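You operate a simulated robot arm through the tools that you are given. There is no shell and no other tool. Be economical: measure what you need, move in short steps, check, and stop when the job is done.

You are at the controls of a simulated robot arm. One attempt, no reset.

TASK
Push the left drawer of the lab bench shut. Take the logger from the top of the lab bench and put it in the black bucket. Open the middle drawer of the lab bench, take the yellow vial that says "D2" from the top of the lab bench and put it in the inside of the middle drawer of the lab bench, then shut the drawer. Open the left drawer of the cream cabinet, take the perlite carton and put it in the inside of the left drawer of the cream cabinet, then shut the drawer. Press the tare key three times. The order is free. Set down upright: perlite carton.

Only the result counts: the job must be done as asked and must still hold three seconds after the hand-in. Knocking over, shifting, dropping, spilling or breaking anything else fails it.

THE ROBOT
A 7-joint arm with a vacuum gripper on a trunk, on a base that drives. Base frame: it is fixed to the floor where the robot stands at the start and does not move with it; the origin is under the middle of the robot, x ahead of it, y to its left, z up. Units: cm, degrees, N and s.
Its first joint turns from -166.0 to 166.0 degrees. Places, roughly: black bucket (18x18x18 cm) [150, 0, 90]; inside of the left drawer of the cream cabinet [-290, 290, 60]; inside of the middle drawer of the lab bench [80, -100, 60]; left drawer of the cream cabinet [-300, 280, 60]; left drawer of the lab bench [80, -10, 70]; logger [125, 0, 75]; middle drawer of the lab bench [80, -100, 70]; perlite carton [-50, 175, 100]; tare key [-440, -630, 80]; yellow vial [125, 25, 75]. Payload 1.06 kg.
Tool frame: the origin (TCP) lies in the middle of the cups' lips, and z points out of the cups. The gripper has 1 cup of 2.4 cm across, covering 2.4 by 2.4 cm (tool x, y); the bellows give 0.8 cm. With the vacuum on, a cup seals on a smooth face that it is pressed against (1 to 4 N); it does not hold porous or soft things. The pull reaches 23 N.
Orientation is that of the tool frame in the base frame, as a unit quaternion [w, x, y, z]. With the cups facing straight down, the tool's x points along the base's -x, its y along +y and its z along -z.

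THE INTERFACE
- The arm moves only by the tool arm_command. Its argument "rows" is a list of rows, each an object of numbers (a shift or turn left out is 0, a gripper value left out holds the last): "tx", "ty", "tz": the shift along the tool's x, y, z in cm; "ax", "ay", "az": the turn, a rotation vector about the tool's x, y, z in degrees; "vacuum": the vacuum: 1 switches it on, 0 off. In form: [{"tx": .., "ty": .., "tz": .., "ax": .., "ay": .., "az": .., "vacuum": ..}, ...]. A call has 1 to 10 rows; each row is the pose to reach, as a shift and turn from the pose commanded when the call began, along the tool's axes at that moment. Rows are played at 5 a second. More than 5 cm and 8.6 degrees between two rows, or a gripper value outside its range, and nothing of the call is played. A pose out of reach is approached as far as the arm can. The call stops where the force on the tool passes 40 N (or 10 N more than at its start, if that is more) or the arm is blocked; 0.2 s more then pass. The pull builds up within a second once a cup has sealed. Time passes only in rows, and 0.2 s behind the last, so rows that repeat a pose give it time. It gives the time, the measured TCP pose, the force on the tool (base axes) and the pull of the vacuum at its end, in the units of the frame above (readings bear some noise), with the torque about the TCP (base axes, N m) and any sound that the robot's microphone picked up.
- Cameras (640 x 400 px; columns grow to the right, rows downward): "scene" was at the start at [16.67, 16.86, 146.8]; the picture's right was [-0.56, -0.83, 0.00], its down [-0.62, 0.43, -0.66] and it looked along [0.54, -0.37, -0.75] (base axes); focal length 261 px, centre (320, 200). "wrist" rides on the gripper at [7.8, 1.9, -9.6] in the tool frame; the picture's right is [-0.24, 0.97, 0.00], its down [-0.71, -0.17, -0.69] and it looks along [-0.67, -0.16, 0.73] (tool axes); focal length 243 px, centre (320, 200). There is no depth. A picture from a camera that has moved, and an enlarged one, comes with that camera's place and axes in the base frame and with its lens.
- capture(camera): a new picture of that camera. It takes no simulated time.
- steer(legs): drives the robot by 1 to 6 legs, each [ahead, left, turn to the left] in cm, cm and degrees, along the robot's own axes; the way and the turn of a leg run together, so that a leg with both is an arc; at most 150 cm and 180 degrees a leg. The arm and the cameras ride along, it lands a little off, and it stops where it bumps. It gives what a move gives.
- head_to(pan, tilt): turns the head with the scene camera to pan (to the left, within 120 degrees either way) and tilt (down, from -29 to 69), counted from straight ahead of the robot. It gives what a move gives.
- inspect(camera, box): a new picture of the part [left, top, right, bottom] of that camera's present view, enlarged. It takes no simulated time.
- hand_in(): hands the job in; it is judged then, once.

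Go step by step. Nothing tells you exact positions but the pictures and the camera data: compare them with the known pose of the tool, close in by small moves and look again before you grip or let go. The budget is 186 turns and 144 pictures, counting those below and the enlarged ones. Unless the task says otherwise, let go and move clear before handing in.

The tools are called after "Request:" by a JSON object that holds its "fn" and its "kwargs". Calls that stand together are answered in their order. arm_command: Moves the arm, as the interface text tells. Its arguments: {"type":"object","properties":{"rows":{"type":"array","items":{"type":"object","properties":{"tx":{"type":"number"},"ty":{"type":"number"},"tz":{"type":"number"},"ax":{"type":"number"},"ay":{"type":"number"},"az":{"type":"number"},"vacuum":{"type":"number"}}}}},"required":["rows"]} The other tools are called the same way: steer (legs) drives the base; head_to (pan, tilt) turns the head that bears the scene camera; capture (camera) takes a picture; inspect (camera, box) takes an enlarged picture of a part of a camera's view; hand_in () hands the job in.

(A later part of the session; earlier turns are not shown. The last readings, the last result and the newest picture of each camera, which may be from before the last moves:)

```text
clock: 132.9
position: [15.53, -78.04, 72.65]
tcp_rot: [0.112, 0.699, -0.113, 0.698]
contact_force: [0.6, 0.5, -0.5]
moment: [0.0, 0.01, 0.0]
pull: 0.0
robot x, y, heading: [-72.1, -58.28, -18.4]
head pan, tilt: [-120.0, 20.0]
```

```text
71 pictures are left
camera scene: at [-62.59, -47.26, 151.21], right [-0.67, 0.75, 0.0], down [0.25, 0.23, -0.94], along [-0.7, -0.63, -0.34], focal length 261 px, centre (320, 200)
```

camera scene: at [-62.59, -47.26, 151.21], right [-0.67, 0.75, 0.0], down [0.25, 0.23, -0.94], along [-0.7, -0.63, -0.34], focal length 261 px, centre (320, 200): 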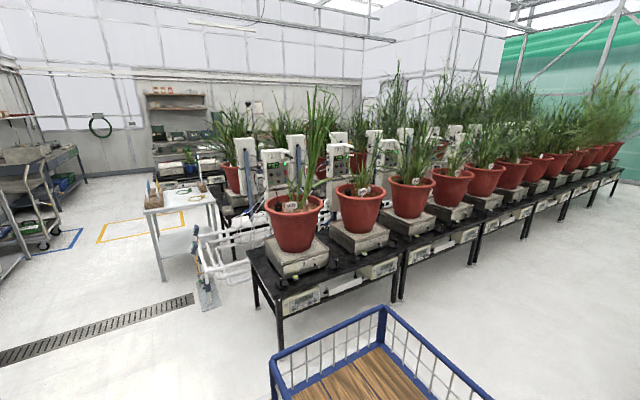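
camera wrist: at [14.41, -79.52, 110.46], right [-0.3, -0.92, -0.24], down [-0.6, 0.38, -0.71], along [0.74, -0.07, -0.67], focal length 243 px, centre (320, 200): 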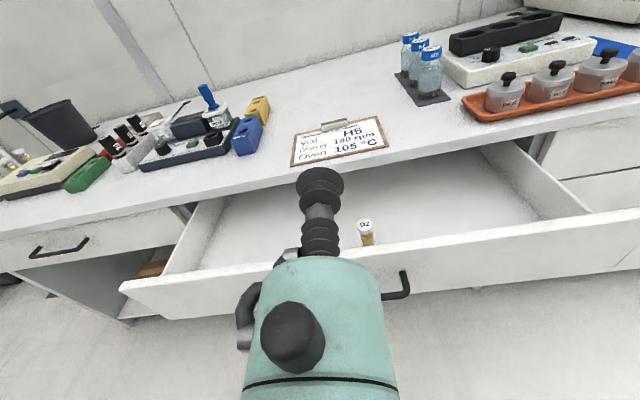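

Surroundings: AHU along one side (with carton on top), cream cabinet beyond it, and pot tables on the other side. I'll raise the arm, turn left 90°, and drive up toward the AHU aisle.

Request:
{"fn": "arm_command", "kwargs": {"rows": [{"tx": 4.5, "tz": -1.5}, {"tx": 9, "tz": -3}, {"tx": 13.5, "tz": -4.5}, {"tx": 18, "tz": -6}, {"tx": 22.5, "tz": -7.5}, {"tx": 27, "tz": -9}, {"tx": 31.5, "tz": -10}, {"tx": 36, "tz": -10}, {"tx": 40, "tz": -10}]}}

Request:
{"fn": "steer", "kwargs": {"legs": [[0, 0, 90], [110, 0, 0], [0, 25, 0]]}}

Request:
{"fn": "head_to", "kwargs": {"pan": 60, "tilt": 30}}

Request:
{"fn": "capture", "kwargs": {"camera": "scene"}}

Request:
{"fn": "head_to", "kwargs": {"pan": 120, "tilt": 40}}

Request:
{"fn": "capture", "kwargs": {"camera": "scene"}}

```text
clock: 134.9
position: [6.09, -74.87, 112.61]
tcp_rot: [0.112, 0.7, -0.113, 0.696]
contact_force: [-0.3, -0.3, -0.1]
moment: [-0.01, -0.03, -0.01]
pull: 0.1
robot x, y, heading: [-72.09, -58.48, -17.9]
head pan, tilt: [-120.0, 20.0]
```

```text
clock: 145.8
position: [-46.13, 132.36, 112.73]
tcp_rot: [-0.417, 0.572, 0.417, 0.57]
contact_force: [0.3, 0.3, 0.6]
moment: [0.01, -0.03, -0.01]
pull: 0.2
robot x, y, heading: [-62.16, 54.18, 72.3]
head pan, tilt: [-120.0, 20.0]
```

```text
clock: 148.5
position: [-46.08, 132.35, 112.59]
tcp_rot: [-0.416, 0.572, 0.417, 0.571]
contact_force: [-0.7, -0.4, 0.8]
moment: [-0.02, 0.01, 0.0]
pull: 0.0
robot x, y, heading: [-62.09, 54.19, 72.2]
head pan, tilt: [60.0, 30.0]
```

```text
70 pictures are left
camera scene: at [-84.98, 76.99, 149.61], right [0.74, 0.67, 0.0], down [0.34, -0.37, -0.87], along [-0.58, 0.64, -0.5], focal length 261 px, centre (320, 200)
```

scene: 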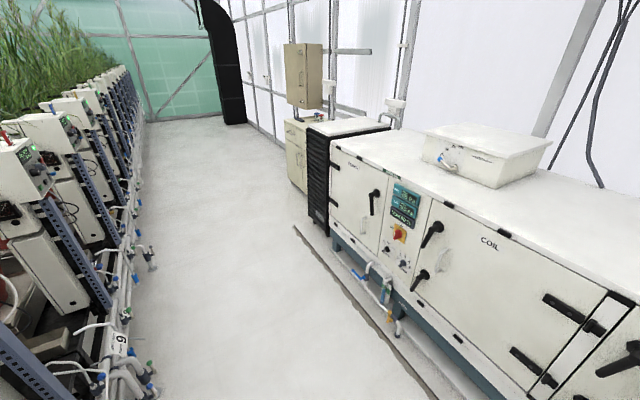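

```text
clock: 149.8
position: [-46.12, 132.31, 112.66]
tcp_rot: [-0.417, 0.571, 0.417, 0.571]
contact_force: [-0.4, -0.1, 0.9]
moment: [0.01, 0.03, 0.02]
pull: 0.0
robot x, y, heading: [-61.95, 54.06, 72.2]
head pan, tilt: [120.0, 40.0]
```

```text
69 pictures are left
camera scene: at [-87.2, 68.49, 148.07], right [-0.21, 0.98, 0.0], down [0.63, 0.14, -0.77], along [-0.75, -0.16, -0.64], focal length 261 px, centre (320, 200)
```

scene: 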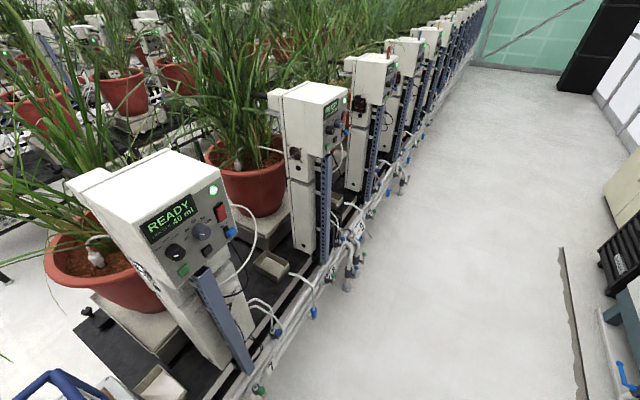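

The aisle is ~100 cm wide (pots s≲18, AHU s≈128); I'll strafe left along its middle with the arm raised to z≈125.

Request:
{"fn": "arm_command", "kwargs": {"rows": [{"tx": 4.5}, {"tx": 9}, {"tx": 13}]}}

Request:
{"fn": "steer", "kwargs": {"legs": [[36, 0, 0], [0, 150, 0], [0, 75, 0]]}}

Request:
{"fn": "head_to", "kwargs": {"pan": 40, "tilt": 35}}

Request:
{"fn": "capture", "kwargs": {"camera": "scene"}}

```text
clock: 150.6
position: [-46.19, 132.33, 125.64]
tcp_rot: [-0.417, 0.572, 0.418, 0.57]
contact_force: [0.4, 0.6, -0.3]
moment: [0.02, 0.0, -0.01]
pull: 0.1
robot x, y, heading: [-62.46, 54.29, 72.3]
head pan, tilt: [120.0, 40.0]
```

```text
clock: 163.6
position: [-249.51, 234.13, 125.56]
tcp_rot: [-0.418, 0.571, 0.418, 0.57]
contact_force: [-0.1, 0.0, -0.5]
moment: [-0.02, -0.01, 0.01]
pull: 0.1
robot x, y, heading: [-265.6, 155.61, 72.4]
head pan, tilt: [120.0, 40.0]
```

```text
clock: 165.1
position: [-249.5, 234.2, 125.65]
tcp_rot: [-0.417, 0.572, 0.417, 0.57]
contact_force: [-0.2, -0.5, 0.2]
moment: [0.02, 0.02, 0.0]
pull: 0.0
robot x, y, heading: [-265.39, 155.77, 72.3]
head pan, tilt: [40.0, 35.0]
```

```text
68 pictures are left
camera scene: at [-285.65, 180.23, 148.83], right [0.92, 0.38, 0.0], down [0.22, -0.53, -0.82], along [-0.31, 0.76, -0.57], focal length 261 px, centre (320, 200)
```

scene: 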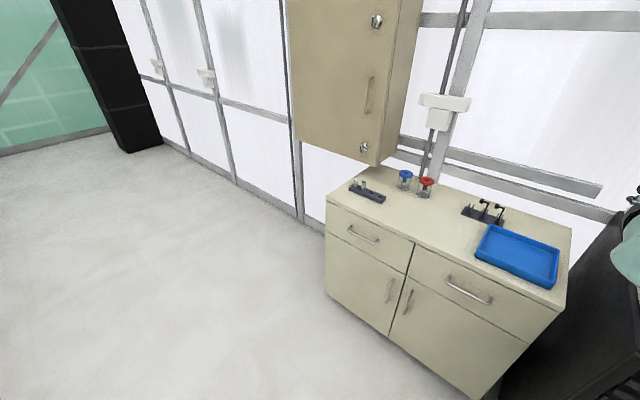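

Two drawers visible; the left one's front is at s≈161 with its handle at z≈71. I'll strafe 30 cm, lower the tool to z≈64.5 clear of the wall cupboard, then slide to the drawer centre.

Request:
{"fn": "steer", "kwargs": {"legs": [[0, 30, 0]]}}

Request:
{"fn": "arm_command", "kwargs": {"rows": [{"tx": -5}, {"tx": -10}, {"tx": -15}, {"tx": -20}, {"tx": -25}, {"tx": -30}, {"tx": -35}, {"tx": -40}, {"tx": -45}, {"tx": -50}]}}

Request:
{"fn": "capture", "kwargs": {"camera": "wrist"}}

Request:
{"fn": "capture", "kwargs": {"camera": "scene"}}

```text
clock: 167.2
position: [-278.43, 243.31, 125.66]
tcp_rot: [-0.417, 0.571, 0.418, 0.57]
contact_force: [0.4, -0.1, -0.2]
moment: [-0.03, -0.05, -0.01]
pull: 0.1
robot x, y, heading: [-294.33, 164.86, 72.1]
head pan, tilt: [40.0, 35.0]
```

```text
clock: 169.4
position: [-278.26, 243.08, 75.55]
tcp_rot: [-0.417, 0.571, 0.417, 0.571]
contact_force: [-0.2, 0.3, 0.6]
moment: [-0.01, 0.02, 0.01]
pull: 0.1
robot x, y, heading: [-294.64, 165.45, 72.3]
head pan, tilt: [40.0, 35.0]
```

```text
67 pictures are left
camera wrist: at [-279.36, 233.46, 83.39], right [0.93, -0.29, -0.24], down [-0.37, -0.6, -0.71], along [0.07, 0.74, -0.67], focal length 243 px, centre (320, 200)
```

wrist: 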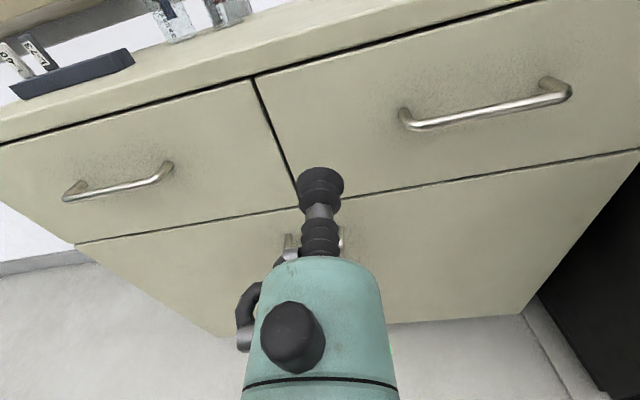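

```text
66 pictures are left
camera scene: at [-314.36, 189.34, 148.83], right [0.92, 0.38, 0.0], down [0.22, -0.53, -0.82], along [-0.31, 0.76, -0.57], focal length 261 px, centre (320, 200)
```

scene: 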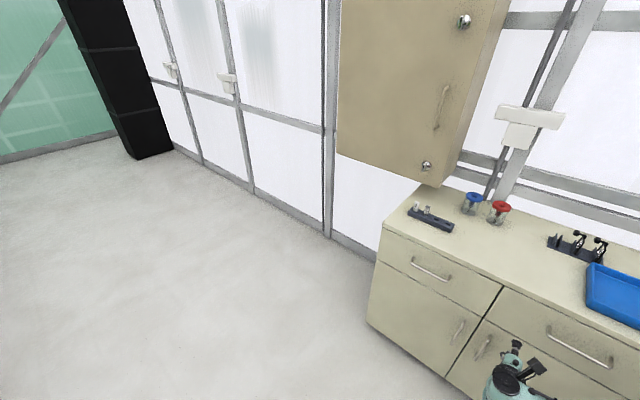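

Left drawer handle is ~28 cm left of the tool at z≈70; the face runs down to z≈60. Lowering to z 64.8 and sliding left.

Request:
{"fn": "arm_command", "kwargs": {"rows": [{"tx": -5}, {"tx": -10.7}, {"tx": -10.7}]}}

Request:
{"fn": "steer", "kwargs": {"legs": [[0, 27.8, 0]]}}

Request:
{"fn": "capture", "kwargs": {"camera": "wrist"}}

```text
refused: row 2 steps farther than a row can; nothing moved
```

```text
clock: 171.3
position: [-305.31, 251.69, 75.53]
tcp_rot: [-0.419, 0.571, 0.419, 0.569]
contact_force: [-0.9, -0.8, -0.8]
moment: [-0.01, 0.0, 0.01]
pull: 0.1
robot x, y, heading: [-321.15, 173.39, 72.6]
head pan, tilt: [40.0, 35.0]
```

```text
65 pictures are left
camera wrist: at [-306.26, 241.96, 83.45], right [0.93, -0.29, -0.24], down [-0.37, -0.6, -0.71], along [0.06, 0.74, -0.67], focal length 243 px, centre (320, 200)
```

wrist: 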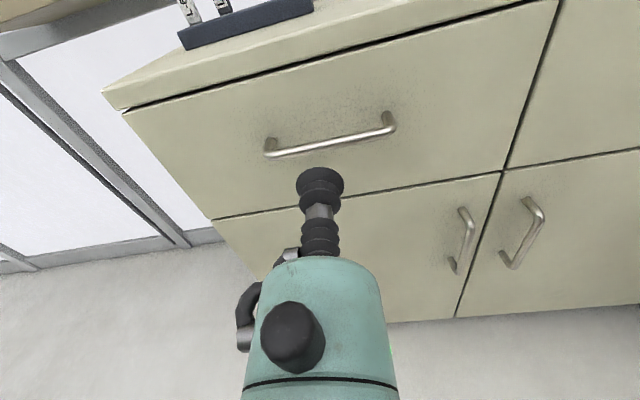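

Request:
{"fn": "arm_command", "kwargs": {"rows": [{"tx": -4}, {"tx": -8}, {"tx": -10.7}, {"tx": -10.7, "tz": 4, "vacuum": 1}, {"tx": -10.7, "tz": 8}, {"tx": -10.7, "tz": 12}]}}

Request:
{"fn": "capture", "kwargs": {"camera": "wrist"}}

```text
clock: 172.7
position: [-301.57, 263.01, 64.83]
tcp_rot: [-0.418, 0.571, 0.418, 0.571]
contact_force: [-0.1, 0.5, 0.1]
moment: [0.03, 0.0, -0.03]
pull: 0.0
robot x, y, heading: [-321.01, 173.44, 72.5]
head pan, tilt: [40.0, 35.0]
```

```text
64 pictures are left
camera wrist: at [-302.63, 253.4, 72.74], right [0.93, -0.29, -0.24], down [-0.37, -0.6, -0.71], along [0.06, 0.74, -0.67], focal length 243 px, centre (320, 200)
```

wrist: 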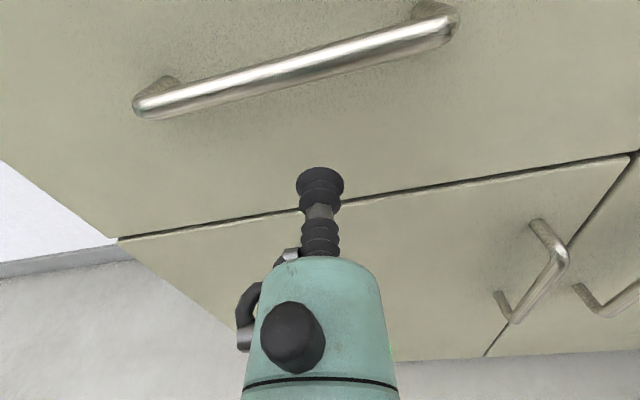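

Request:
{"fn": "arm_command", "kwargs": {"rows": [{"tz": 2.5}, {"tz": 3.2}, {"tz": 3.8}, {"tz": 4.3}, {"tz": 4.8}, {"tz": 5.2}]}}

```text
clock: 174.1
position: [-300.03, 267.91, 64.98]
tcp_rot: [-0.419, 0.571, 0.419, 0.568]
contact_force: [0.1, -9.1, 5.3]
moment: [-0.02, -0.09, -0.09]
pull: 22.6
robot x, y, heading: [-320.9, 173.62, 72.4]
head pan, tilt: [40.0, 35.0]
```

Sealed. Pulling the drawer open.

Request:
{"fn": "arm_command", "kwargs": {"rows": [{"tz": -0.6}, {"tz": -1.5}, {"tz": -2.5}, {"tz": -3.5}, {"tz": -4.5}, {"tz": -5.5}, {"tz": -6.5}, {"tz": -7.5}, {"tz": -8.5}, {"tz": -9.5}]}}

Request:
{"fn": "arm_command", "kwargs": {"rows": [{"tz": -1.2}, {"tz": -2.4}, {"tz": -3.6}, {"tz": -4.8}, {"tz": -6}, {"tz": -7.2}, {"tz": -8.4}, {"tz": -9.6}, {"tz": -10.8}, {"tz": -12}]}}

Request:
{"fn": "capture", "kwargs": {"camera": "wrist"}}

Request:
{"fn": "capture", "kwargs": {"camera": "scene"}}

```text
clock: 176.3
position: [-303.03, 258.86, 64.89]
tcp_rot: [-0.419, 0.571, 0.419, 0.569]
contact_force: [-6.1, 4.0, 4.8]
moment: [0.07, 0.0, -0.1]
pull: 22.7
robot x, y, heading: [-321.01, 173.57, 72.8]
head pan, tilt: [40.0, 35.0]
```

```text
clock: 178.5
position: [-306.57, 247.36, 64.92]
tcp_rot: [-0.419, 0.57, 0.419, 0.57]
contact_force: [-6.6, 3.4, -0.4]
moment: [0.02, 0.0, -0.05]
pull: 22.9
robot x, y, heading: [-320.72, 173.53, 72.5]
head pan, tilt: [40.0, 35.0]
```

```text
63 pictures are left
camera wrist: at [-307.54, 237.78, 72.76], right [0.93, -0.29, -0.24], down [-0.37, -0.6, -0.71], along [0.06, 0.74, -0.67], focal length 243 px, centre (320, 200)
```

wrist: 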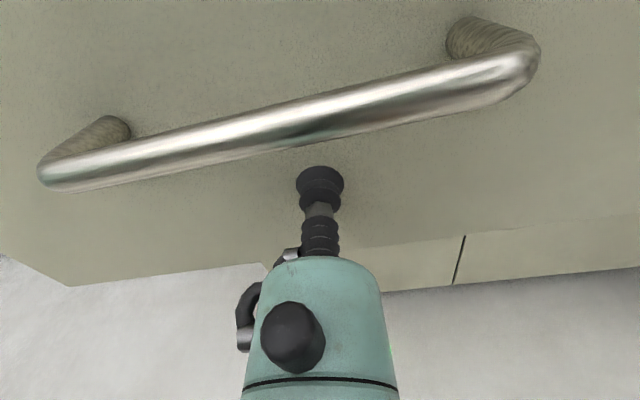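

```text
62 pictures are left
camera scene: at [-341.16, 197.75, 148.82], right [0.92, 0.38, 0.0], down [0.22, -0.53, -0.82], along [-0.31, 0.76, -0.57], focal length 261 px, centre (320, 200)
```

scene: 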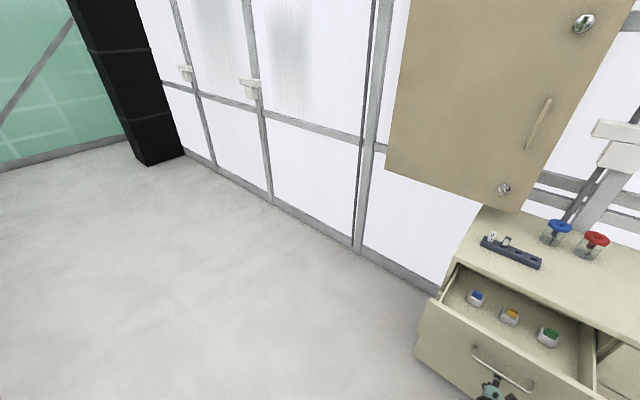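

Drawer is open 21 cm; three small items lie toward its back. Releasing, backing 7 cm, and raising.

Request:
{"fn": "arm_command", "kwargs": {"rows": [{"vacuum": 0}, {"vacuum": 0}, {"vacuum": 0}, {"vacuum": 0}, {"vacuum": 0}]}}

Request:
{"fn": "steer", "kwargs": {"legs": [[-8, 0, 0]]}}

Request:
{"fn": "arm_command", "kwargs": {"rows": [{"tx": 5}, {"tx": 10}, {"tx": 15}, {"tx": 20}, {"tx": 25}, {"tx": 30}, {"tx": 35}]}}

Request:
{"fn": "capture", "kwargs": {"camera": "wrist"}}

```text
clock: 179.7
position: [-306.44, 247.48, 64.82]
tcp_rot: [-0.418, 0.57, 0.418, 0.57]
contact_force: [0.1, -0.5, -0.9]
moment: [0.0, 0.0, -0.01]
pull: 0.0
robot x, y, heading: [-320.83, 173.45, 72.4]
head pan, tilt: [40.0, 35.0]
```

```text
clock: 180.8
position: [-308.94, 239.93, 64.77]
tcp_rot: [-0.418, 0.571, 0.418, 0.57]
contact_force: [0.6, 0.4, 0.7]
moment: [-0.01, -0.01, 0.04]
pull: 0.1
robot x, y, heading: [-323.36, 166.15, 72.3]
head pan, tilt: [40.0, 35.0]
```

```text
clock: 182.4
position: [-308.86, 239.65, 99.92]
tcp_rot: [-0.419, 0.57, 0.419, 0.569]
contact_force: [0.0, 0.5, 0.2]
moment: [-0.01, 0.01, -0.01]
pull: 0.0
robot x, y, heading: [-323.71, 165.8, 72.4]
head pan, tilt: [40.0, 35.0]
```

```text
61 pictures are left
camera wrist: at [-309.88, 230.12, 107.84], right [0.93, -0.29, -0.24], down [-0.37, -0.6, -0.71], along [0.06, 0.74, -0.67], focal length 243 px, centre (320, 200)
```

wrist: 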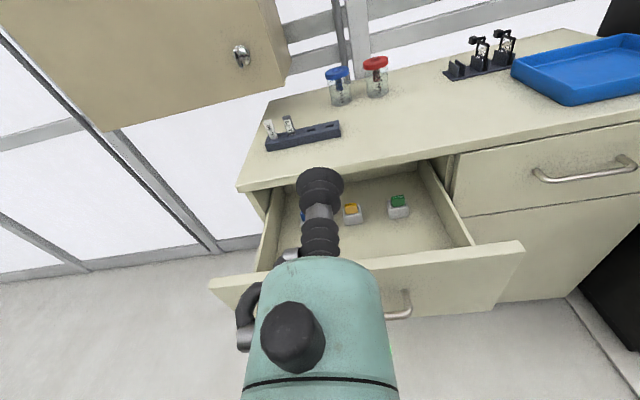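

Drawer front half is free for the carton. Raising and converting the tool to point down again.

Request:
{"fn": "arm_command", "kwargs": {"rows": [{"tx": 5}, {"tx": 10}, {"tx": 15}, {"tx": 15, "az": -8.5}, {"tx": 15, "az": -17}, {"tx": 15, "az": -25.5}, {"tx": 15, "az": -34}, {"tx": 15, "az": -42.5}, {"tx": 15, "az": -51}, {"tx": 15, "az": -59.5}]}}

Request:
{"fn": "arm_command", "kwargs": {"rows": [{"az": -8.5}, {"az": -17}, {"az": -25.5}, {"az": -34}, {"az": -42.5}, {"az": -51}, {"az": -59.5}, {"az": -68}, {"az": -76.5}, {"az": -85}]}}

Request:
{"fn": "arm_command", "kwargs": {"rows": [{"az": -8.5}, {"az": -17}, {"az": -25.5}, {"az": -34}, {"az": -35.5}]}}

Request:
{"fn": "arm_command", "kwargs": {"rows": [{"ay": 8.5}, {"ay": 17}, {"ay": 25.5}, {"ay": 34}, {"ay": 42.5}, {"ay": 51}, {"ay": 59.5}, {"ay": 68}, {"ay": 76.5}, {"ay": 85}]}}

Request:
{"fn": "arm_command", "kwargs": {"rows": [{"ay": 5, "tz": -4}, {"ay": 5, "tz": -8}, {"ay": 5, "tz": -8}]}}

```text
clock: 184.6
position: [-308.72, 239.91, 114.91]
tcp_rot: [-0.079, 0.289, 0.646, 0.702]
contact_force: [-0.2, 0.7, -0.5]
moment: [0.02, 0.01, 0.04]
pull: 0.0
robot x, y, heading: [-323.56, 165.9, 72.7]
head pan, tilt: [40.0, 35.0]
```

```text
clock: 186.8
position: [-308.8, 239.91, 114.92]
tcp_rot: [0.416, -0.225, 0.671, 0.571]
contact_force: [-0.7, 0.1, -0.3]
moment: [0.03, 0.01, 0.01]
pull: 0.0
robot x, y, heading: [-322.89, 165.73, 72.3]
head pan, tilt: [40.0, 35.0]
```

```text
clock: 188.0
position: [-308.78, 239.95, 114.91]
tcp_rot: [0.57, -0.419, 0.57, 0.417]
contact_force: [0.6, -0.2, -0.4]
moment: [-0.02, 0.02, 0.02]
pull: 0.2
robot x, y, heading: [-323.53, 165.33, 72.5]
head pan, tilt: [40.0, 35.0]
```

```text
clock: 190.2
position: [-308.89, 239.85, 114.93]
tcp_rot: [0.034, -0.591, 0.806, 0.025]
contact_force: [-0.2, -0.5, 0.4]
moment: [0.04, -0.05, -0.02]
pull: 0.0
robot x, y, heading: [-323.48, 165.79, 72.5]
head pan, tilt: [40.0, 35.0]
```

```text
clock: 191.0
position: [-309.05, 239.24, 122.92]
tcp_rot: [-0.001, -0.591, 0.806, 0.001]
contact_force: [0.2, 0.6, -0.7]
moment: [0.02, 0.04, 0.0]
pull: 0.0
robot x, y, heading: [-323.53, 165.83, 72.6]
head pan, tilt: [40.0, 35.0]
```

Request:
{"fn": "steer", "kwargs": {"legs": [[10, 0, 0], [0, -150, 0], [0, -100, 0]]}}

Request:
{"fn": "capture", "kwargs": {"camera": "wrist"}}

Request:
{"fn": "head_to", "kwargs": {"pan": -5, "tilt": 35}}

Request:
{"fn": "capture", "kwargs": {"camera": "scene"}}

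```text
clock: 204.0
position: [-66.61, 172.12, 122.77]
tcp_rot: [-0.001, -0.585, 0.811, 0.001]
contact_force: [0.6, -0.3, -0.2]
moment: [0.03, 0.0, -0.02]
pull: 0.1
robot x, y, heading: [-81.92, 98.77, 71.7]
head pan, tilt: [40.0, 35.0]
```

```text
60 pictures are left
camera wrist: at [-70.88, 165.28, 132.53], right [-0.85, 0.53, 0.0], down [0.39, 0.62, 0.68], along [0.36, 0.58, -0.73], focal length 243 px, centre (320, 200)
```

wrist: 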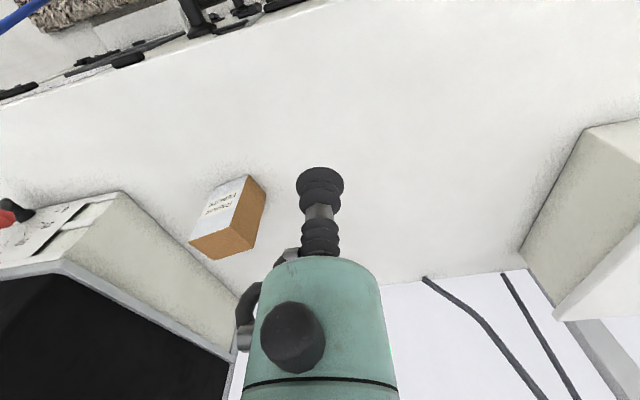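

```text
clock: 205.1
position: [-66.67, 172.03, 122.84]
tcp_rot: [0.0, -0.584, 0.812, 0.0]
contact_force: [0.2, -0.4, -0.6]
moment: [0.0, -0.08, 0.0]
pull: 0.0
robot x, y, heading: [-82.05, 98.81, 71.8]
head pan, tilt: [-5.0, 35.0]
```

```text
59 pictures are left
camera scene: at [-95.16, 123.45, 148.83], right [0.92, -0.4, 0.0], down [-0.23, -0.53, -0.82], along [0.33, 0.75, -0.57], focal length 261 px, centre (320, 200)
```

scene: 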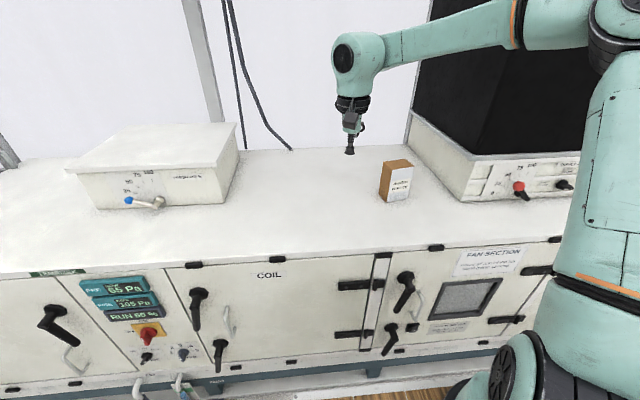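

Request:
{"fn": "inspect", "kwargs": {"camera": "wrist", "box": [170, 160, 290, 270]}}

Request:
{"fn": "inspect", "kwargs": {"camera": "scene", "box": [340, 130, 460, 230]}}

```text
3.64 times, centred on (230, 215) of wrist
camera zoom: at [-70.88, 165.28, 132.53], right [-0.85, 0.53, 0.0], down [0.39, 0.62, 0.68], along [0.36, 0.58, -0.73], focal length 882 px, centre (647, 146)
```

zoom: 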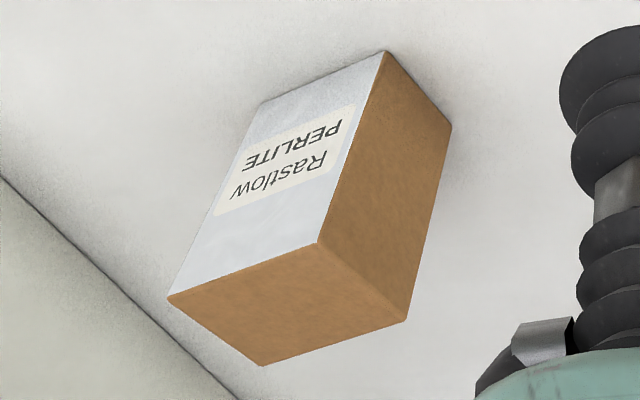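

```text
4.00 times, centred on (400, 180) of scene
camera zoom: at [-95.16, 123.45, 148.83], right [0.92, -0.4, 0.0], down [-0.23, -0.53, -0.82], along [0.33, 0.75, -0.57], focal length 1043 px, centre (0, 280)
```

zoom: 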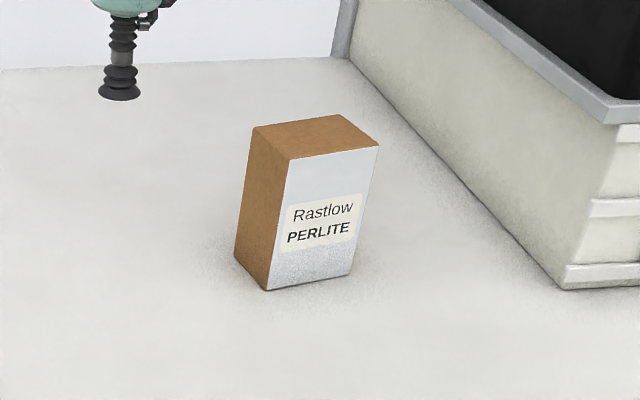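

The carton's top is ≈[-40,184.4,108.5], ~8.7×6 cm, 13 cm tall. Driving closer, then moving above it.

Request:
{"fn": "steer", "kwargs": {"legs": [[10, -25, 0]]}}

```text
clock: 207.0
position: [-39.46, 173.53, 122.88]
tcp_rot: [-0.001, -0.582, 0.813, 0.0]
contact_force: [-0.5, 0.4, 0.7]
moment: [0.0, 0.0, -0.01]
pull: 0.0
robot x, y, heading: [-55.12, 100.21, 71.3]
head pan, tilt: [-5.0, 35.0]
```

Request:
{"fn": "arm_command", "kwargs": {"rows": [{"tx": -3.5, "ty": 1.4}, {"tx": -7, "ty": 2.8}, {"tx": -10.1, "ty": 4}, {"tx": -10.1, "ty": 4, "tz": 4}, {"tx": -10.1, "ty": 4, "tz": 8}]}}

Request:
{"fn": "capture", "kwargs": {"camera": "wrist"}}

Request:
{"fn": "inspect", "kwargs": {"camera": "wrist", "box": [240, 60, 400, 190]}}

```text
clock: 208.2
position: [-40.06, 184.27, 115.03]
tcp_rot: [-0.001, -0.585, 0.811, 0.0]
contact_force: [0.3, -0.3, -0.6]
moment: [0.0, 0.0, -0.03]
pull: 0.0
robot x, y, heading: [-54.65, 100.35, 71.4]
head pan, tilt: [-5.0, 35.0]
```

```text
56 pictures are left
camera wrist: at [-44.36, 177.5, 124.66], right [-0.85, 0.53, 0.0], down [0.39, 0.62, 0.69], along [0.36, 0.58, -0.73], focal length 243 px, centre (320, 200)
```

wrist: 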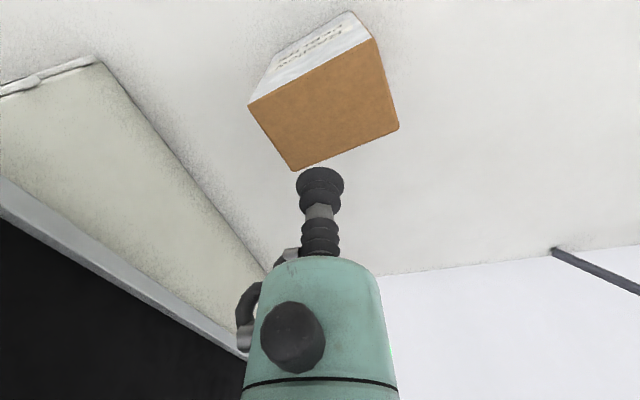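

```text
3.08 times, centred on (320, 125) of wrist
camera zoom: at [-44.36, 177.5, 124.66], right [-0.85, 0.53, 0.0], down [0.39, 0.62, 0.69], along [0.36, 0.58, -0.73], focal length 746 px, centre (320, 431)
```

zoom: 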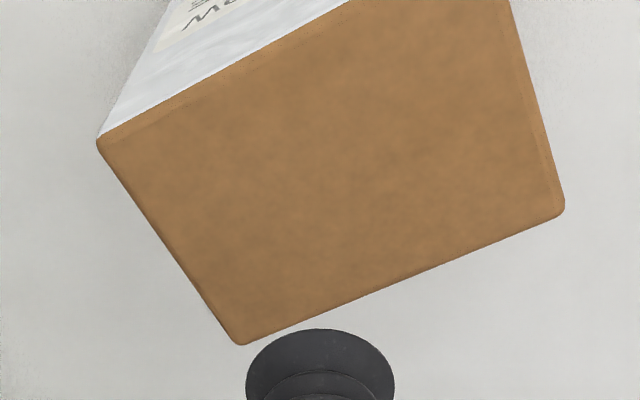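

Correcting by ~1.3 cm to the top's centre, then a gentle seal test on the brown top.

Request:
{"fn": "arm_command", "kwargs": {"rows": [{"tx": 1.1, "ty": 0.8, "vacuum": 1}, {"tx": 1.1, "ty": 0.8, "tz": 4}, {"tx": 1.1, "ty": 0.8, "tz": 5.5}, {"tx": 1.1, "ty": 0.8, "tz": 6}, {"tx": 1.1, "ty": 0.8, "tz": 6.4}]}}

Request:
{"fn": "arm_command", "kwargs": {"rows": [{"tz": 0.2}, {"tz": 0.4}, {"tz": 0.4}]}}

Request:
{"fn": "capture", "kwargs": {"camera": "wrist"}}

```text
clock: 209.4
position: [-41.27, 183.29, 108.95]
tcp_rot: [0.003, -0.583, 0.812, 0.002]
contact_force: [3.3, 3.9, 21.1]
moment: [-0.01, -0.02, 0.03]
pull: 22.5
robot x, y, heading: [-55.03, 100.24, 71.5]
head pan, tilt: [-5.0, 35.0]
```

```text
clock: 210.2
position: [-41.33, 183.12, 108.67]
tcp_rot: [0.002, -0.584, 0.812, 0.002]
contact_force: [2.7, 7.1, 31.4]
moment: [-0.12, 0.03, 0.05]
pull: 22.3
robot x, y, heading: [-55.26, 100.74, 71.3]
head pan, tilt: [-5.0, 35.0]
```

```text
54 pictures are left
camera wrist: at [-45.63, 176.42, 118.14], right [-0.85, 0.53, 0.0], down [0.39, 0.61, 0.69], along [0.37, 0.58, -0.72], focal length 243 px, centre (320, 200)
```

wrist: 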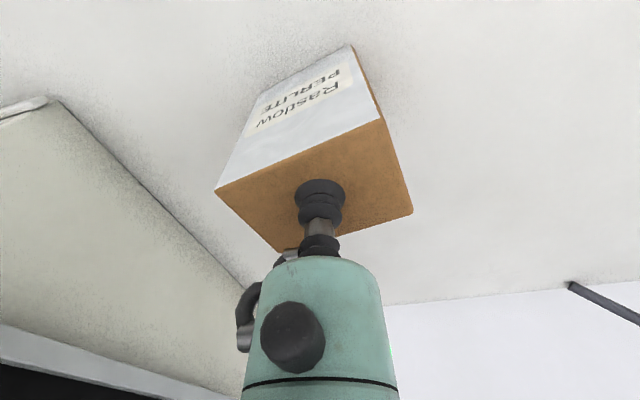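

The top seals (22 N). Lifting and retracting over the aisle.

Request:
{"fn": "arm_command", "kwargs": {"rows": [{"tz": -1}, {"tz": -4}, {"tz": -8}, {"tz": -12}, {"tz": -16}, {"tz": -19}, {"tz": -19, "tx": 4}, {"tz": -19, "tx": 8}]}}

Request:
{"fn": "capture", "kwargs": {"camera": "scene"}}

```text
clock: 212.0
position: [-43.57, 175.99, 127.21]
tcp_rot: [-0.001, -0.582, 0.813, 0.0]
contact_force: [0.2, 0.8, -1.5]
moment: [-0.02, -0.01, -0.03]
pull: 23.1
robot x, y, heading: [-55.07, 100.69, 71.6]
head pan, tilt: [-5.0, 35.0]
```

```text
53 pictures are left
camera scene: at [-68.02, 125.0, 148.82], right [0.92, -0.4, 0.0], down [-0.23, -0.53, -0.82], along [0.33, 0.75, -0.57], focal length 261 px, centre (320, 200)
```

scene: 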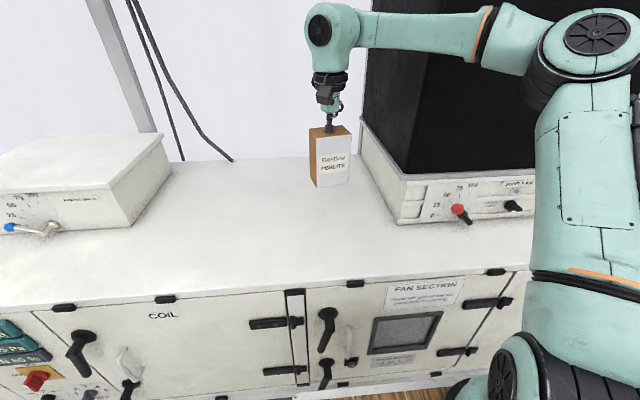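

Carton held upright. Backing slightly and strafing left to the cabinet.

Request:
{"fn": "steer", "kwargs": {"legs": [[-15, 0, 0], [0, 150, 0], [0, 118, 0]]}}

Request:
{"fn": "capture", "kwargs": {"camera": "wrist"}}

Request:
{"fn": "head_to", "kwargs": {"pan": 10, "tilt": 45}}

Request:
{"fn": "capture", "kwargs": {"camera": "scene"}}

```text
clock: 225.9
position: [-300.23, 247.62, 127.25]
tcp_rot: [-0.001, -0.583, 0.813, 0.001]
contact_force: [1.0, 0.4, -1.6]
moment: [0.02, 0.0, -0.01]
pull: 23.1
robot x, y, heading: [-311.89, 172.46, 71.1]
head pan, tilt: [-5.0, 35.0]
```

```text
52 pictures are left
camera wrist: at [-304.53, 240.98, 136.79], right [-0.84, 0.54, 0.0], down [0.39, 0.62, 0.68], along [0.37, 0.58, -0.73], focal length 243 px, centre (320, 200)
```

wrist: 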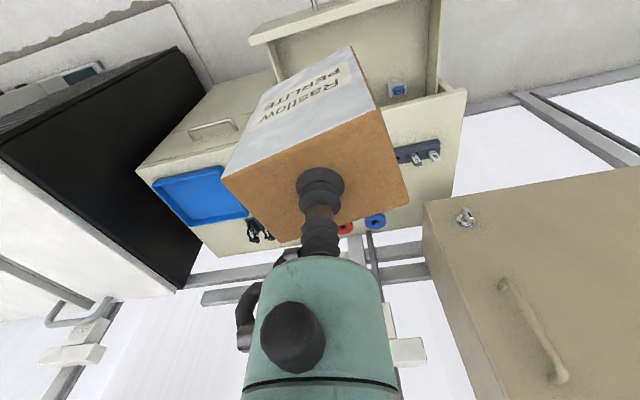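

```text
clock: 226.7
position: [-300.19, 247.67, 127.12]
tcp_rot: [-0.001, -0.582, 0.813, 0.001]
contact_force: [-0.2, 0.8, -1.8]
moment: [-0.02, -0.01, 0.02]
pull: 22.6
robot x, y, heading: [-311.63, 172.48, 71.1]
head pan, tilt: [10.0, 45.0]
```

```text
51 pictures are left
camera scene: at [-327.12, 196.8, 147.35], right [0.99, -0.15, 0.0], down [-0.11, -0.7, -0.71], along [0.11, 0.7, -0.71], focal length 261 px, centre (320, 200)
```

scene: 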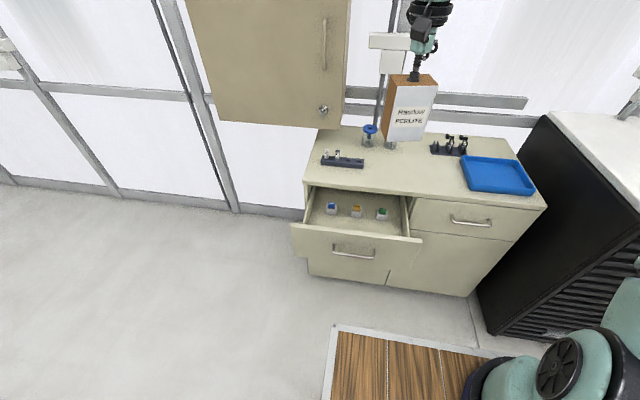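

Positioning over the drawer's free front half (centre d≈−369, s≈149) and lowering in stages.

Request:
{"fn": "arm_command", "kwargs": {"rows": [{"tx": -3, "ty": 2.2}, {"tx": -6, "ty": 4.4}, {"tx": -8.2, "ty": 6.4}, {"tx": -8.2, "ty": 6.4, "tz": 5}, {"tx": -8.2, "ty": 6.4, "tz": 10}, {"tx": -8.2, "ty": 6.4, "tz": 15}, {"tx": -8.2, "ty": 6.4, "tz": 20}, {"tx": -8.2, "ty": 6.4, "tz": 25}, {"tx": -8.2, "ty": 6.4, "tz": 30}]}}

Request:
{"fn": "capture", "kwargs": {"camera": "scene"}}

Request:
{"fn": "inspect", "kwargs": {"camera": "scene", "box": [280, 120, 440, 270]}}

Request:
{"fn": "capture", "kwargs": {"camera": "wrist"}}

```text
clock: 228.7
position: [-303.8, 257.35, 97.32]
tcp_rot: [0.0, -0.582, 0.813, 0.001]
contact_force: [0.7, 0.6, -1.1]
moment: [0.04, -0.03, 0.02]
pull: 23.0
robot x, y, heading: [-311.62, 172.43, 71.0]
head pan, tilt: [10.0, 45.0]
```

```text
50 pictures are left
camera scene: at [-327.14, 196.76, 147.35], right [0.99, -0.15, 0.0], down [-0.11, -0.7, -0.71], along [0.11, 0.7, -0.71], focal length 261 px, centre (320, 200)
```

scene: 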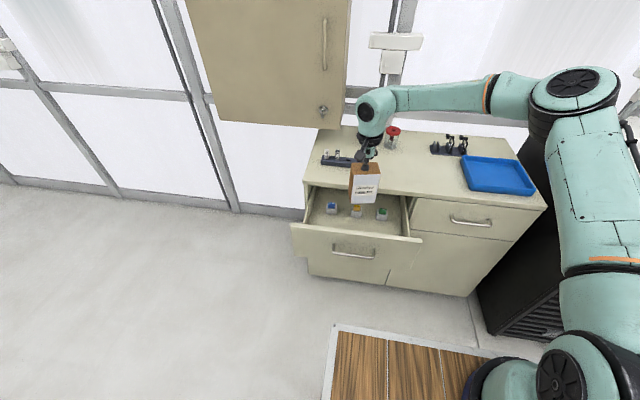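

```text
2.67 times, centred on (360, 195) of scene
camera zoom: at [-327.14, 196.76, 147.35], right [0.99, -0.15, 0.0], down [-0.11, -0.7, -0.71], along [0.11, 0.7, -0.71], focal length 695 px, centre (213, 213)
```

zoom: 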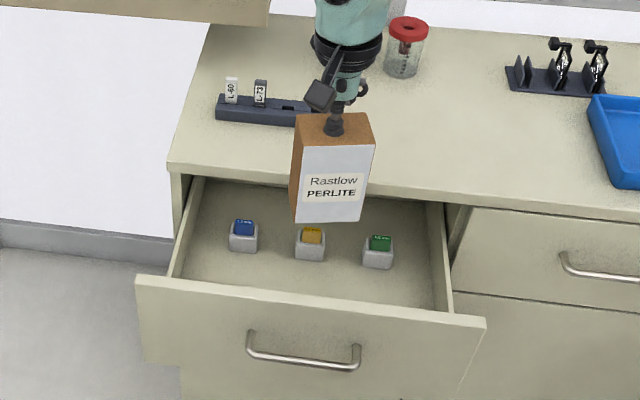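

```text
48 pictures are left
camera wrist: at [-308.12, 250.63, 106.88], right [-0.84, 0.54, 0.0], down [0.39, 0.62, 0.68], along [0.37, 0.58, -0.73], focal length 243 px, centre (320, 200)
```

wrist: 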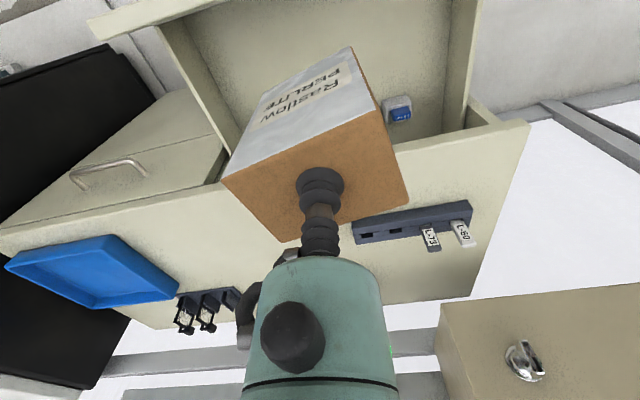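

Alignment is good: carton at s≈145–153, items start at ≈158. Lowering further.

Request:
{"fn": "arm_command", "kwargs": {"rows": [{"tz": 4}, {"tz": 8}, {"tz": 12}, {"tz": 15}, {"tz": 17}]}}

Request:
{"fn": "inspect", "kwargs": {"camera": "scene", "box": [280, 120, 440, 270]}}

Request:
{"fn": "capture", "kwargs": {"camera": "wrist"}}

```text
clock: 229.9
position: [-303.82, 257.4, 80.16]
tcp_rot: [-0.001, -0.582, 0.813, 0.0]
contact_force: [-1.1, -0.2, -1.7]
moment: [-0.01, 0.01, -0.01]
pull: 22.8
robot x, y, heading: [-311.94, 172.28, 71.5]
head pan, tilt: [10.0, 45.0]
```

```text
2.67 times, centred on (360, 195) of scene
camera zoom: at [-327.13, 196.79, 147.35], right [0.99, -0.15, 0.0], down [-0.11, -0.7, -0.71], along [0.11, 0.7, -0.71], focal length 695 px, centre (213, 213)
```

zoom: 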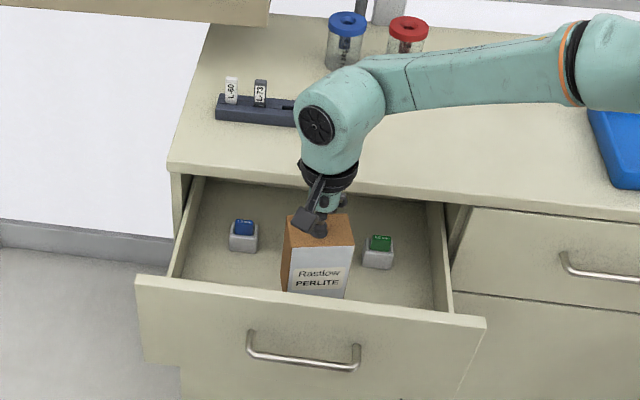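

```text
46 pictures are left
camera wrist: at [-308.03, 250.66, 89.79], right [-0.84, 0.54, 0.0], down [0.39, 0.62, 0.68], along [0.37, 0.58, -0.73], focal length 243 px, centre (320, 200)
```

wrist: 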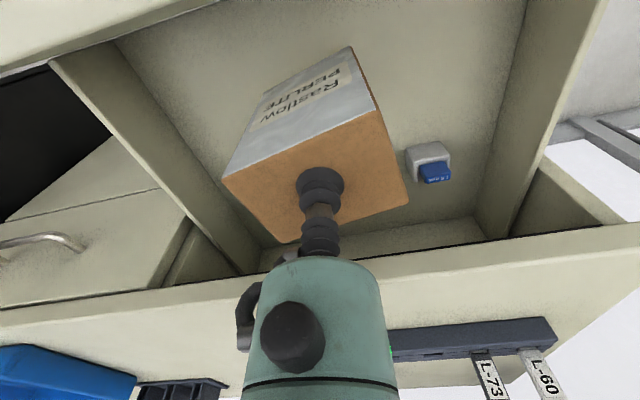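

Request:
{"fn": "arm_command", "kwargs": {"rows": [{"tz": 1}, {"tz": 2}, {"tz": 3}, {"tz": 3.8}, {"tz": 4.4}]}}

```text
clock: 231.1
position: [-303.92, 257.47, 75.71]
tcp_rot: [-0.001, -0.582, 0.813, 0.0]
contact_force: [0.5, -0.4, -1.4]
moment: [0.01, -0.01, 0.02]
pull: 22.7
robot x, y, heading: [-312.15, 172.45, 71.4]
head pan, tilt: [10.0, 45.0]
```

Request:
{"fn": "arm_command", "kwargs": {"rows": [{"tz": 0.4}, {"tz": 0.8}, {"tz": 1.2}, {"tz": 1.6}, {"tz": 2.0}]}}

```text
clock: 232.3
position: [-303.65, 257.46, 73.66]
tcp_rot: [-0.001, -0.582, 0.813, 0.001]
contact_force: [0.0, -0.2, -1.1]
moment: [0.01, 0.03, 0.01]
pull: 23.2
robot x, y, heading: [-312.22, 172.14, 71.3]
head pan, tilt: [10.0, 45.0]
```

Request:
{"fn": "arm_command", "kwargs": {"rows": [{"tz": 0.4}, {"tz": 0.8}, {"tz": 1.2}, {"tz": 1.6}]}}

Request:
{"fn": "inspect", "kwargs": {"camera": "scene", "box": [280, 120, 440, 270]}}

```text
clock: 233.3
position: [-303.71, 257.72, 72.5]
tcp_rot: [0.0, -0.581, 0.814, 0.003]
contact_force: [2.9, 1.0, 16.0]
moment: [-0.06, 0.02, 0.02]
pull: 23.0
robot x, y, heading: [-311.97, 172.46, 71.1]
head pan, tilt: [10.0, 45.0]
stopped in row 4: the force on the tool passed its limit at 45 N (the readings are from after the stop); the commanded pose is now the measured one
```

```text
2.67 times, centred on (360, 195) of scene
camera zoom: at [-327.12, 196.73, 147.36], right [0.99, -0.15, 0.0], down [-0.11, -0.7, -0.71], along [0.11, 0.7, -0.71], focal length 695 px, centre (213, 213)
```

zoom: 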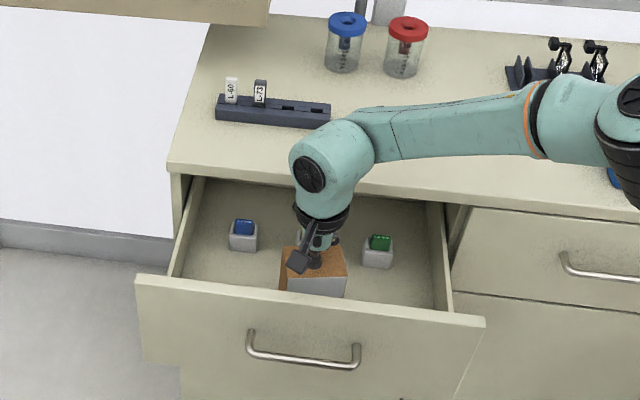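

Carton sits on the drawer floor (top z≈72.6, below the face top). Releasing and lifting away.

Request:
{"fn": "arm_command", "kwargs": {"rows": [{"tz": -0.3}, {"tz": -0.3, "vacuum": 0}, {"tz": -0.3}, {"tz": -0.3}, {"tz": -0.3}, {"tz": -0.3}]}}

Request:
{"fn": "arm_command", "kwargs": {"rows": [{"tz": -0.6}, {"tz": -2}, {"tz": -6}, {"tz": -11}, {"tz": -16}, {"tz": -21}, {"tz": -26}, {"tz": -31}]}}

Request:
{"fn": "inspect", "kwargs": {"camera": "scene", "box": [280, 120, 440, 270]}}

```text
clock: 234.7
position: [-303.63, 257.72, 72.85]
tcp_rot: [0.0, -0.582, 0.813, 0.002]
contact_force: [0.5, 0.2, 4.7]
moment: [0.02, -0.02, 0.0]
pull: 0.0
robot x, y, heading: [-311.65, 172.58, 71.1]
head pan, tilt: [10.0, 45.0]
```

```text
clock: 236.5
position: [-303.76, 257.73, 103.9]
tcp_rot: [-0.001, -0.581, 0.814, 0.001]
contact_force: [0.1, 0.2, -0.9]
moment: [-0.01, -0.03, 0.02]
pull: 0.0
robot x, y, heading: [-311.61, 172.35, 71.2]
head pan, tilt: [10.0, 45.0]
```

```text
2.67 times, centred on (360, 195) of scene
camera zoom: at [-327.12, 196.84, 147.34], right [0.99, -0.15, 0.0], down [-0.11, -0.7, -0.71], along [0.11, 0.7, -0.71], focal length 695 px, centre (213, 213)
```

zoom: 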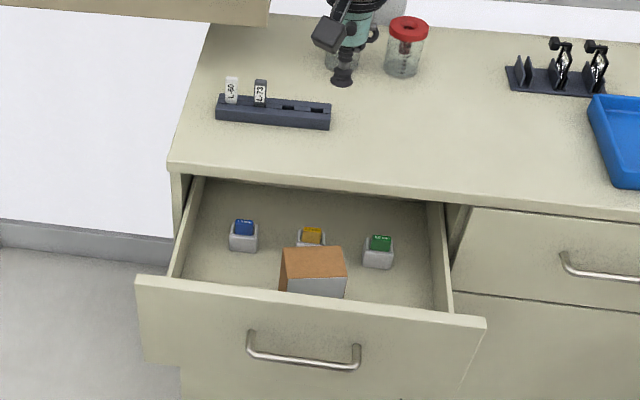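

Carton stands upright. Backing 10 cm, turning the tool horizontal, and lowering in front of the drawer face.

Request:
{"fn": "steer", "kwargs": {"legs": [[-10, 0, 0.8]]}}

Request:
{"fn": "arm_command", "kwargs": {"rows": [{"ay": -8.5}, {"ay": -17}, {"ay": -25.5}, {"ay": -34}, {"ay": -42.5}, {"ay": -51}, {"ay": -59.5}, {"ay": -68}, {"ay": -76.5}, {"ay": -85}]}}

Request:
{"fn": "arm_command", "kwargs": {"rows": [{"ay": -5}, {"ay": -5, "tz": -4}, {"ay": -5, "tz": -8}]}}

```text
clock: 237.6
position: [-308.1, 248.25, 103.85]
tcp_rot: [-0.002, -0.588, 0.809, 0.002]
contact_force: [0.9, -0.7, 0.0]
moment: [-0.03, 0.03, 0.0]
pull: 0.1
robot x, y, heading: [-315.02, 162.72, 72.1]
head pan, tilt: [10.0, 45.0]
```

```text
clock: 239.8
position: [-308.25, 248.18, 103.81]
tcp_rot: [0.546, -0.432, 0.597, 0.399]
contact_force: [-0.3, -0.4, 0.1]
moment: [-0.03, -0.01, 0.0]
pull: 0.1
robot x, y, heading: [-315.01, 162.54, 72.1]
head pan, tilt: [10.0, 45.0]
```

```text
clock: 240.6
position: [-310.39, 240.68, 104.61]
tcp_rot: [0.573, -0.413, 0.573, 0.415]
contact_force: [0.2, -0.9, -0.2]
moment: [0.02, 0.01, -0.02]
pull: 0.1
robot x, y, heading: [-314.92, 162.79, 72.2]
head pan, tilt: [10.0, 45.0]
```

Request:
{"fn": "arm_command", "kwargs": {"rows": [{"tx": 5}, {"tx": 10}, {"tx": 15}, {"tx": 20}, {"tx": 25}, {"tx": 30}, {"tx": 35}, {"tx": 39.8}]}}

Request:
{"fn": "arm_command", "kwargs": {"rows": [{"tz": 1.5}, {"tz": 3}, {"tz": 4.5}, {"tz": 6}, {"tz": 7}, {"tz": 8}, {"tz": 9}, {"tz": 10}, {"tz": 11}, {"tz": 12}]}}

Request:
{"fn": "inspect", "kwargs": {"camera": "scene", "box": [280, 120, 440, 270]}}

```text
clock: 242.4
position: [-310.83, 240.79, 64.57]
tcp_rot: [0.571, -0.415, 0.572, 0.418]
contact_force: [0.0, -0.1, -0.1]
moment: [-0.06, 0.0, -0.03]
pull: 0.0
robot x, y, heading: [-315.01, 162.64, 72.0]
head pan, tilt: [10.0, 45.0]
```

```text
clock: 244.6
position: [-306.95, 252.28, 64.61]
tcp_rot: [0.572, -0.414, 0.573, 0.416]
contact_force: [0.7, -0.3, 0.2]
moment: [0.04, 0.0, -0.03]
pull: 0.1
robot x, y, heading: [-314.98, 163.07, 72.2]
head pan, tilt: [10.0, 45.0]
```

```text
2.67 times, centred on (360, 195) of scene
camera zoom: at [-330.66, 187.04, 147.35], right [0.99, -0.14, 0.0], down [-0.1, -0.7, -0.71], along [0.1, 0.7, -0.71], focal length 695 px, centre (213, 213)
```

zoom: 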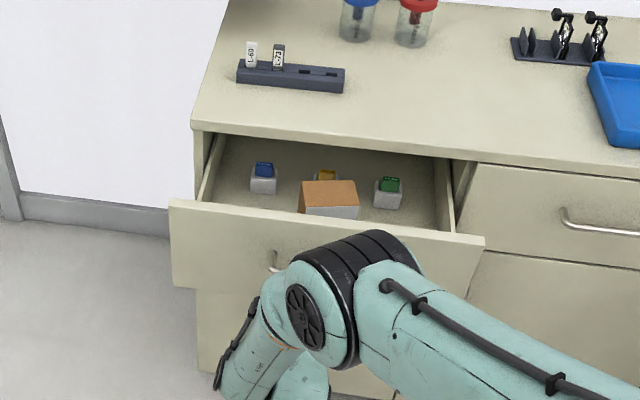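

Pushing works. Continuing slowly so the carton stays upright.

Request:
{"fn": "arm_command", "kwargs": {"rows": [{"tz": 1}, {"tz": 2}, {"tz": 3}, {"tz": 4}, {"tz": 5}, {"tz": 6}, {"tz": 7}, {"tz": 8}, {"tz": 9}, {"tz": 10}]}}

Request:
{"fn": "inspect", "kwargs": {"camera": "scene", "box": [280, 90, 440, 240]}}

Request:
{"fn": "arm_command", "kwargs": {"rows": [{"tz": 1}, {"tz": 2}, {"tz": 3}, {"tz": 4}, {"tz": 5}, {"tz": 6}, {"tz": 7}, {"tz": 8}]}}

Request:
{"fn": "capture", "kwargs": {"camera": "scene"}}

```text
clock: 246.8
position: [-304.0, 261.7, 64.76]
tcp_rot: [0.572, -0.414, 0.573, 0.416]
contact_force: [-1.1, -0.4, 1.0]
moment: [0.03, 0.01, 0.03]
pull: 0.0
robot x, y, heading: [-315.09, 162.44, 72.3]
head pan, tilt: [10.0, 45.0]
```

```text
2.67 times, centred on (360, 165) of scene
camera zoom: at [-330.66, 187.05, 147.35], right [0.99, -0.14, 0.0], down [-0.1, -0.7, -0.71], along [0.1, 0.7, -0.71], focal length 695 px, centre (213, 293)
```

zoom: 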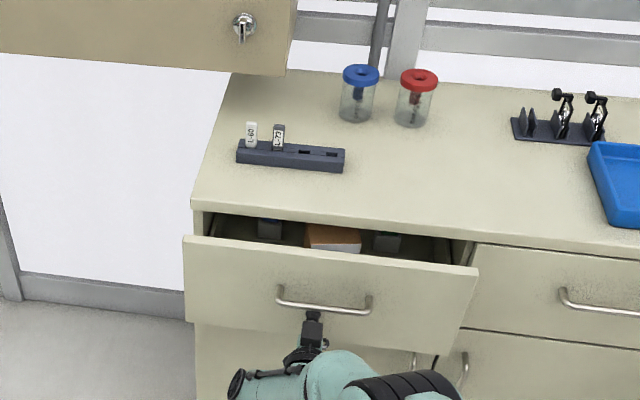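

```text
clock: 248.6
position: [-301.55, 265.02, 66.58]
tcp_rot: [0.572, -0.415, 0.572, 0.416]
contact_force: [0.7, 0.4, 0.1]
moment: [-0.01, 0.01, -0.02]
pull: 0.1
out of reach, approached as far as the arm can: row 2, 3, 4, 5, 6, 7, 8
robot x, y, heading: [-314.85, 162.68, 71.9]
head pan, tilt: [10.0, 45.0]
```

```text
41 pictures are left
camera scene: at [-330.65, 187.05, 147.35], right [0.99, -0.14, 0.0], down [-0.1, -0.7, -0.71], along [0.1, 0.7, -0.71], focal length 261 px, centre (320, 200)
```

scene: 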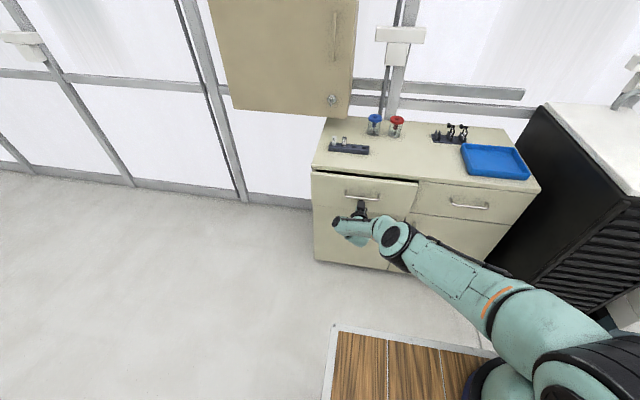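

Out of reach near the end; retracting, driving 10 cm ahead, then finishing the push.

Request:
{"fn": "arm_command", "kwargs": {"rows": [{"tz": -4}, {"tz": -8, "tx": 1}, {"tz": -12, "tx": 1.8}]}}

Request:
{"fn": "steer", "kwargs": {"legs": [[10, 0, 0]]}}

Request:
{"fn": "arm_command", "kwargs": {"rows": [{"tz": 1}, {"tz": 2}, {"tz": 3}, {"tz": 3.8}, {"tz": 4.6}, {"tz": 5.4}, {"tz": 6.2}, {"tz": 7}]}}

```text
clock: 249.4
position: [-305.27, 253.47, 64.75]
tcp_rot: [0.572, -0.414, 0.573, 0.416]
contact_force: [0.4, 0.1, 0.5]
moment: [0.05, 0.01, -0.01]
pull: 0.1
robot x, y, heading: [-315.07, 162.91, 72.0]
head pan, tilt: [10.0, 45.0]
```

```text
clock: 250.6
position: [-302.31, 262.95, 64.79]
tcp_rot: [0.572, -0.414, 0.573, 0.416]
contact_force: [0.1, 0.3, 0.0]
moment: [-0.02, -0.02, -0.01]
pull: 0.2
robot x, y, heading: [-312.1, 172.04, 72.3]
head pan, tilt: [10.0, 45.0]
```

```text
clock: 252.3
position: [-300.43, 269.07, 64.35]
tcp_rot: [0.57, -0.416, 0.574, 0.416]
contact_force: [-5.2, -15.5, 1.9]
moment: [-0.02, 0.04, -0.02]
pull: 0.1
robot x, y, heading: [-312.1, 172.13, 71.9]
head pan, tilt: [10.0, 45.0]
stopped in row 8: the force on the tool passed its limit at 52 N (the readings are from after the stop); the commanded pose is now the measured one
```

It hit the stop at the original closed depth. Retracting and checking.

Request:
{"fn": "arm_command", "kwargs": {"rows": [{"tz": -4}, {"tz": -8}, {"tz": -12}, {"tz": -16}, {"tz": -20}]}}

Request:
{"fn": "inspect", "kwargs": {"camera": "scene", "box": [290, 100, 450, 270]}}

```text
clock: 253.6
position: [-306.54, 250.05, 64.46]
tcp_rot: [0.572, -0.415, 0.573, 0.416]
contact_force: [0.6, -0.2, -0.7]
moment: [-0.01, 0.01, 0.01]
pull: 0.1
robot x, y, heading: [-312.21, 172.32, 72.0]
head pan, tilt: [10.0, 45.0]
```

```text
2.35 times, centred on (370, 185) of scene
camera zoom: at [-327.59, 196.46, 147.35], right [0.99, -0.14, 0.0], down [-0.1, -0.7, -0.71], along [0.1, 0.7, -0.71], focal length 613 px, centre (202, 235)
```

zoom: 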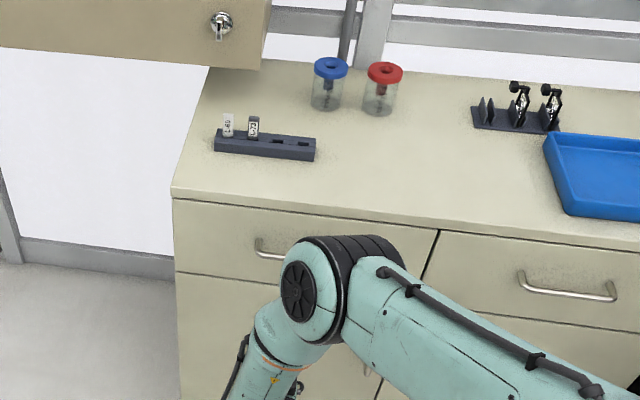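

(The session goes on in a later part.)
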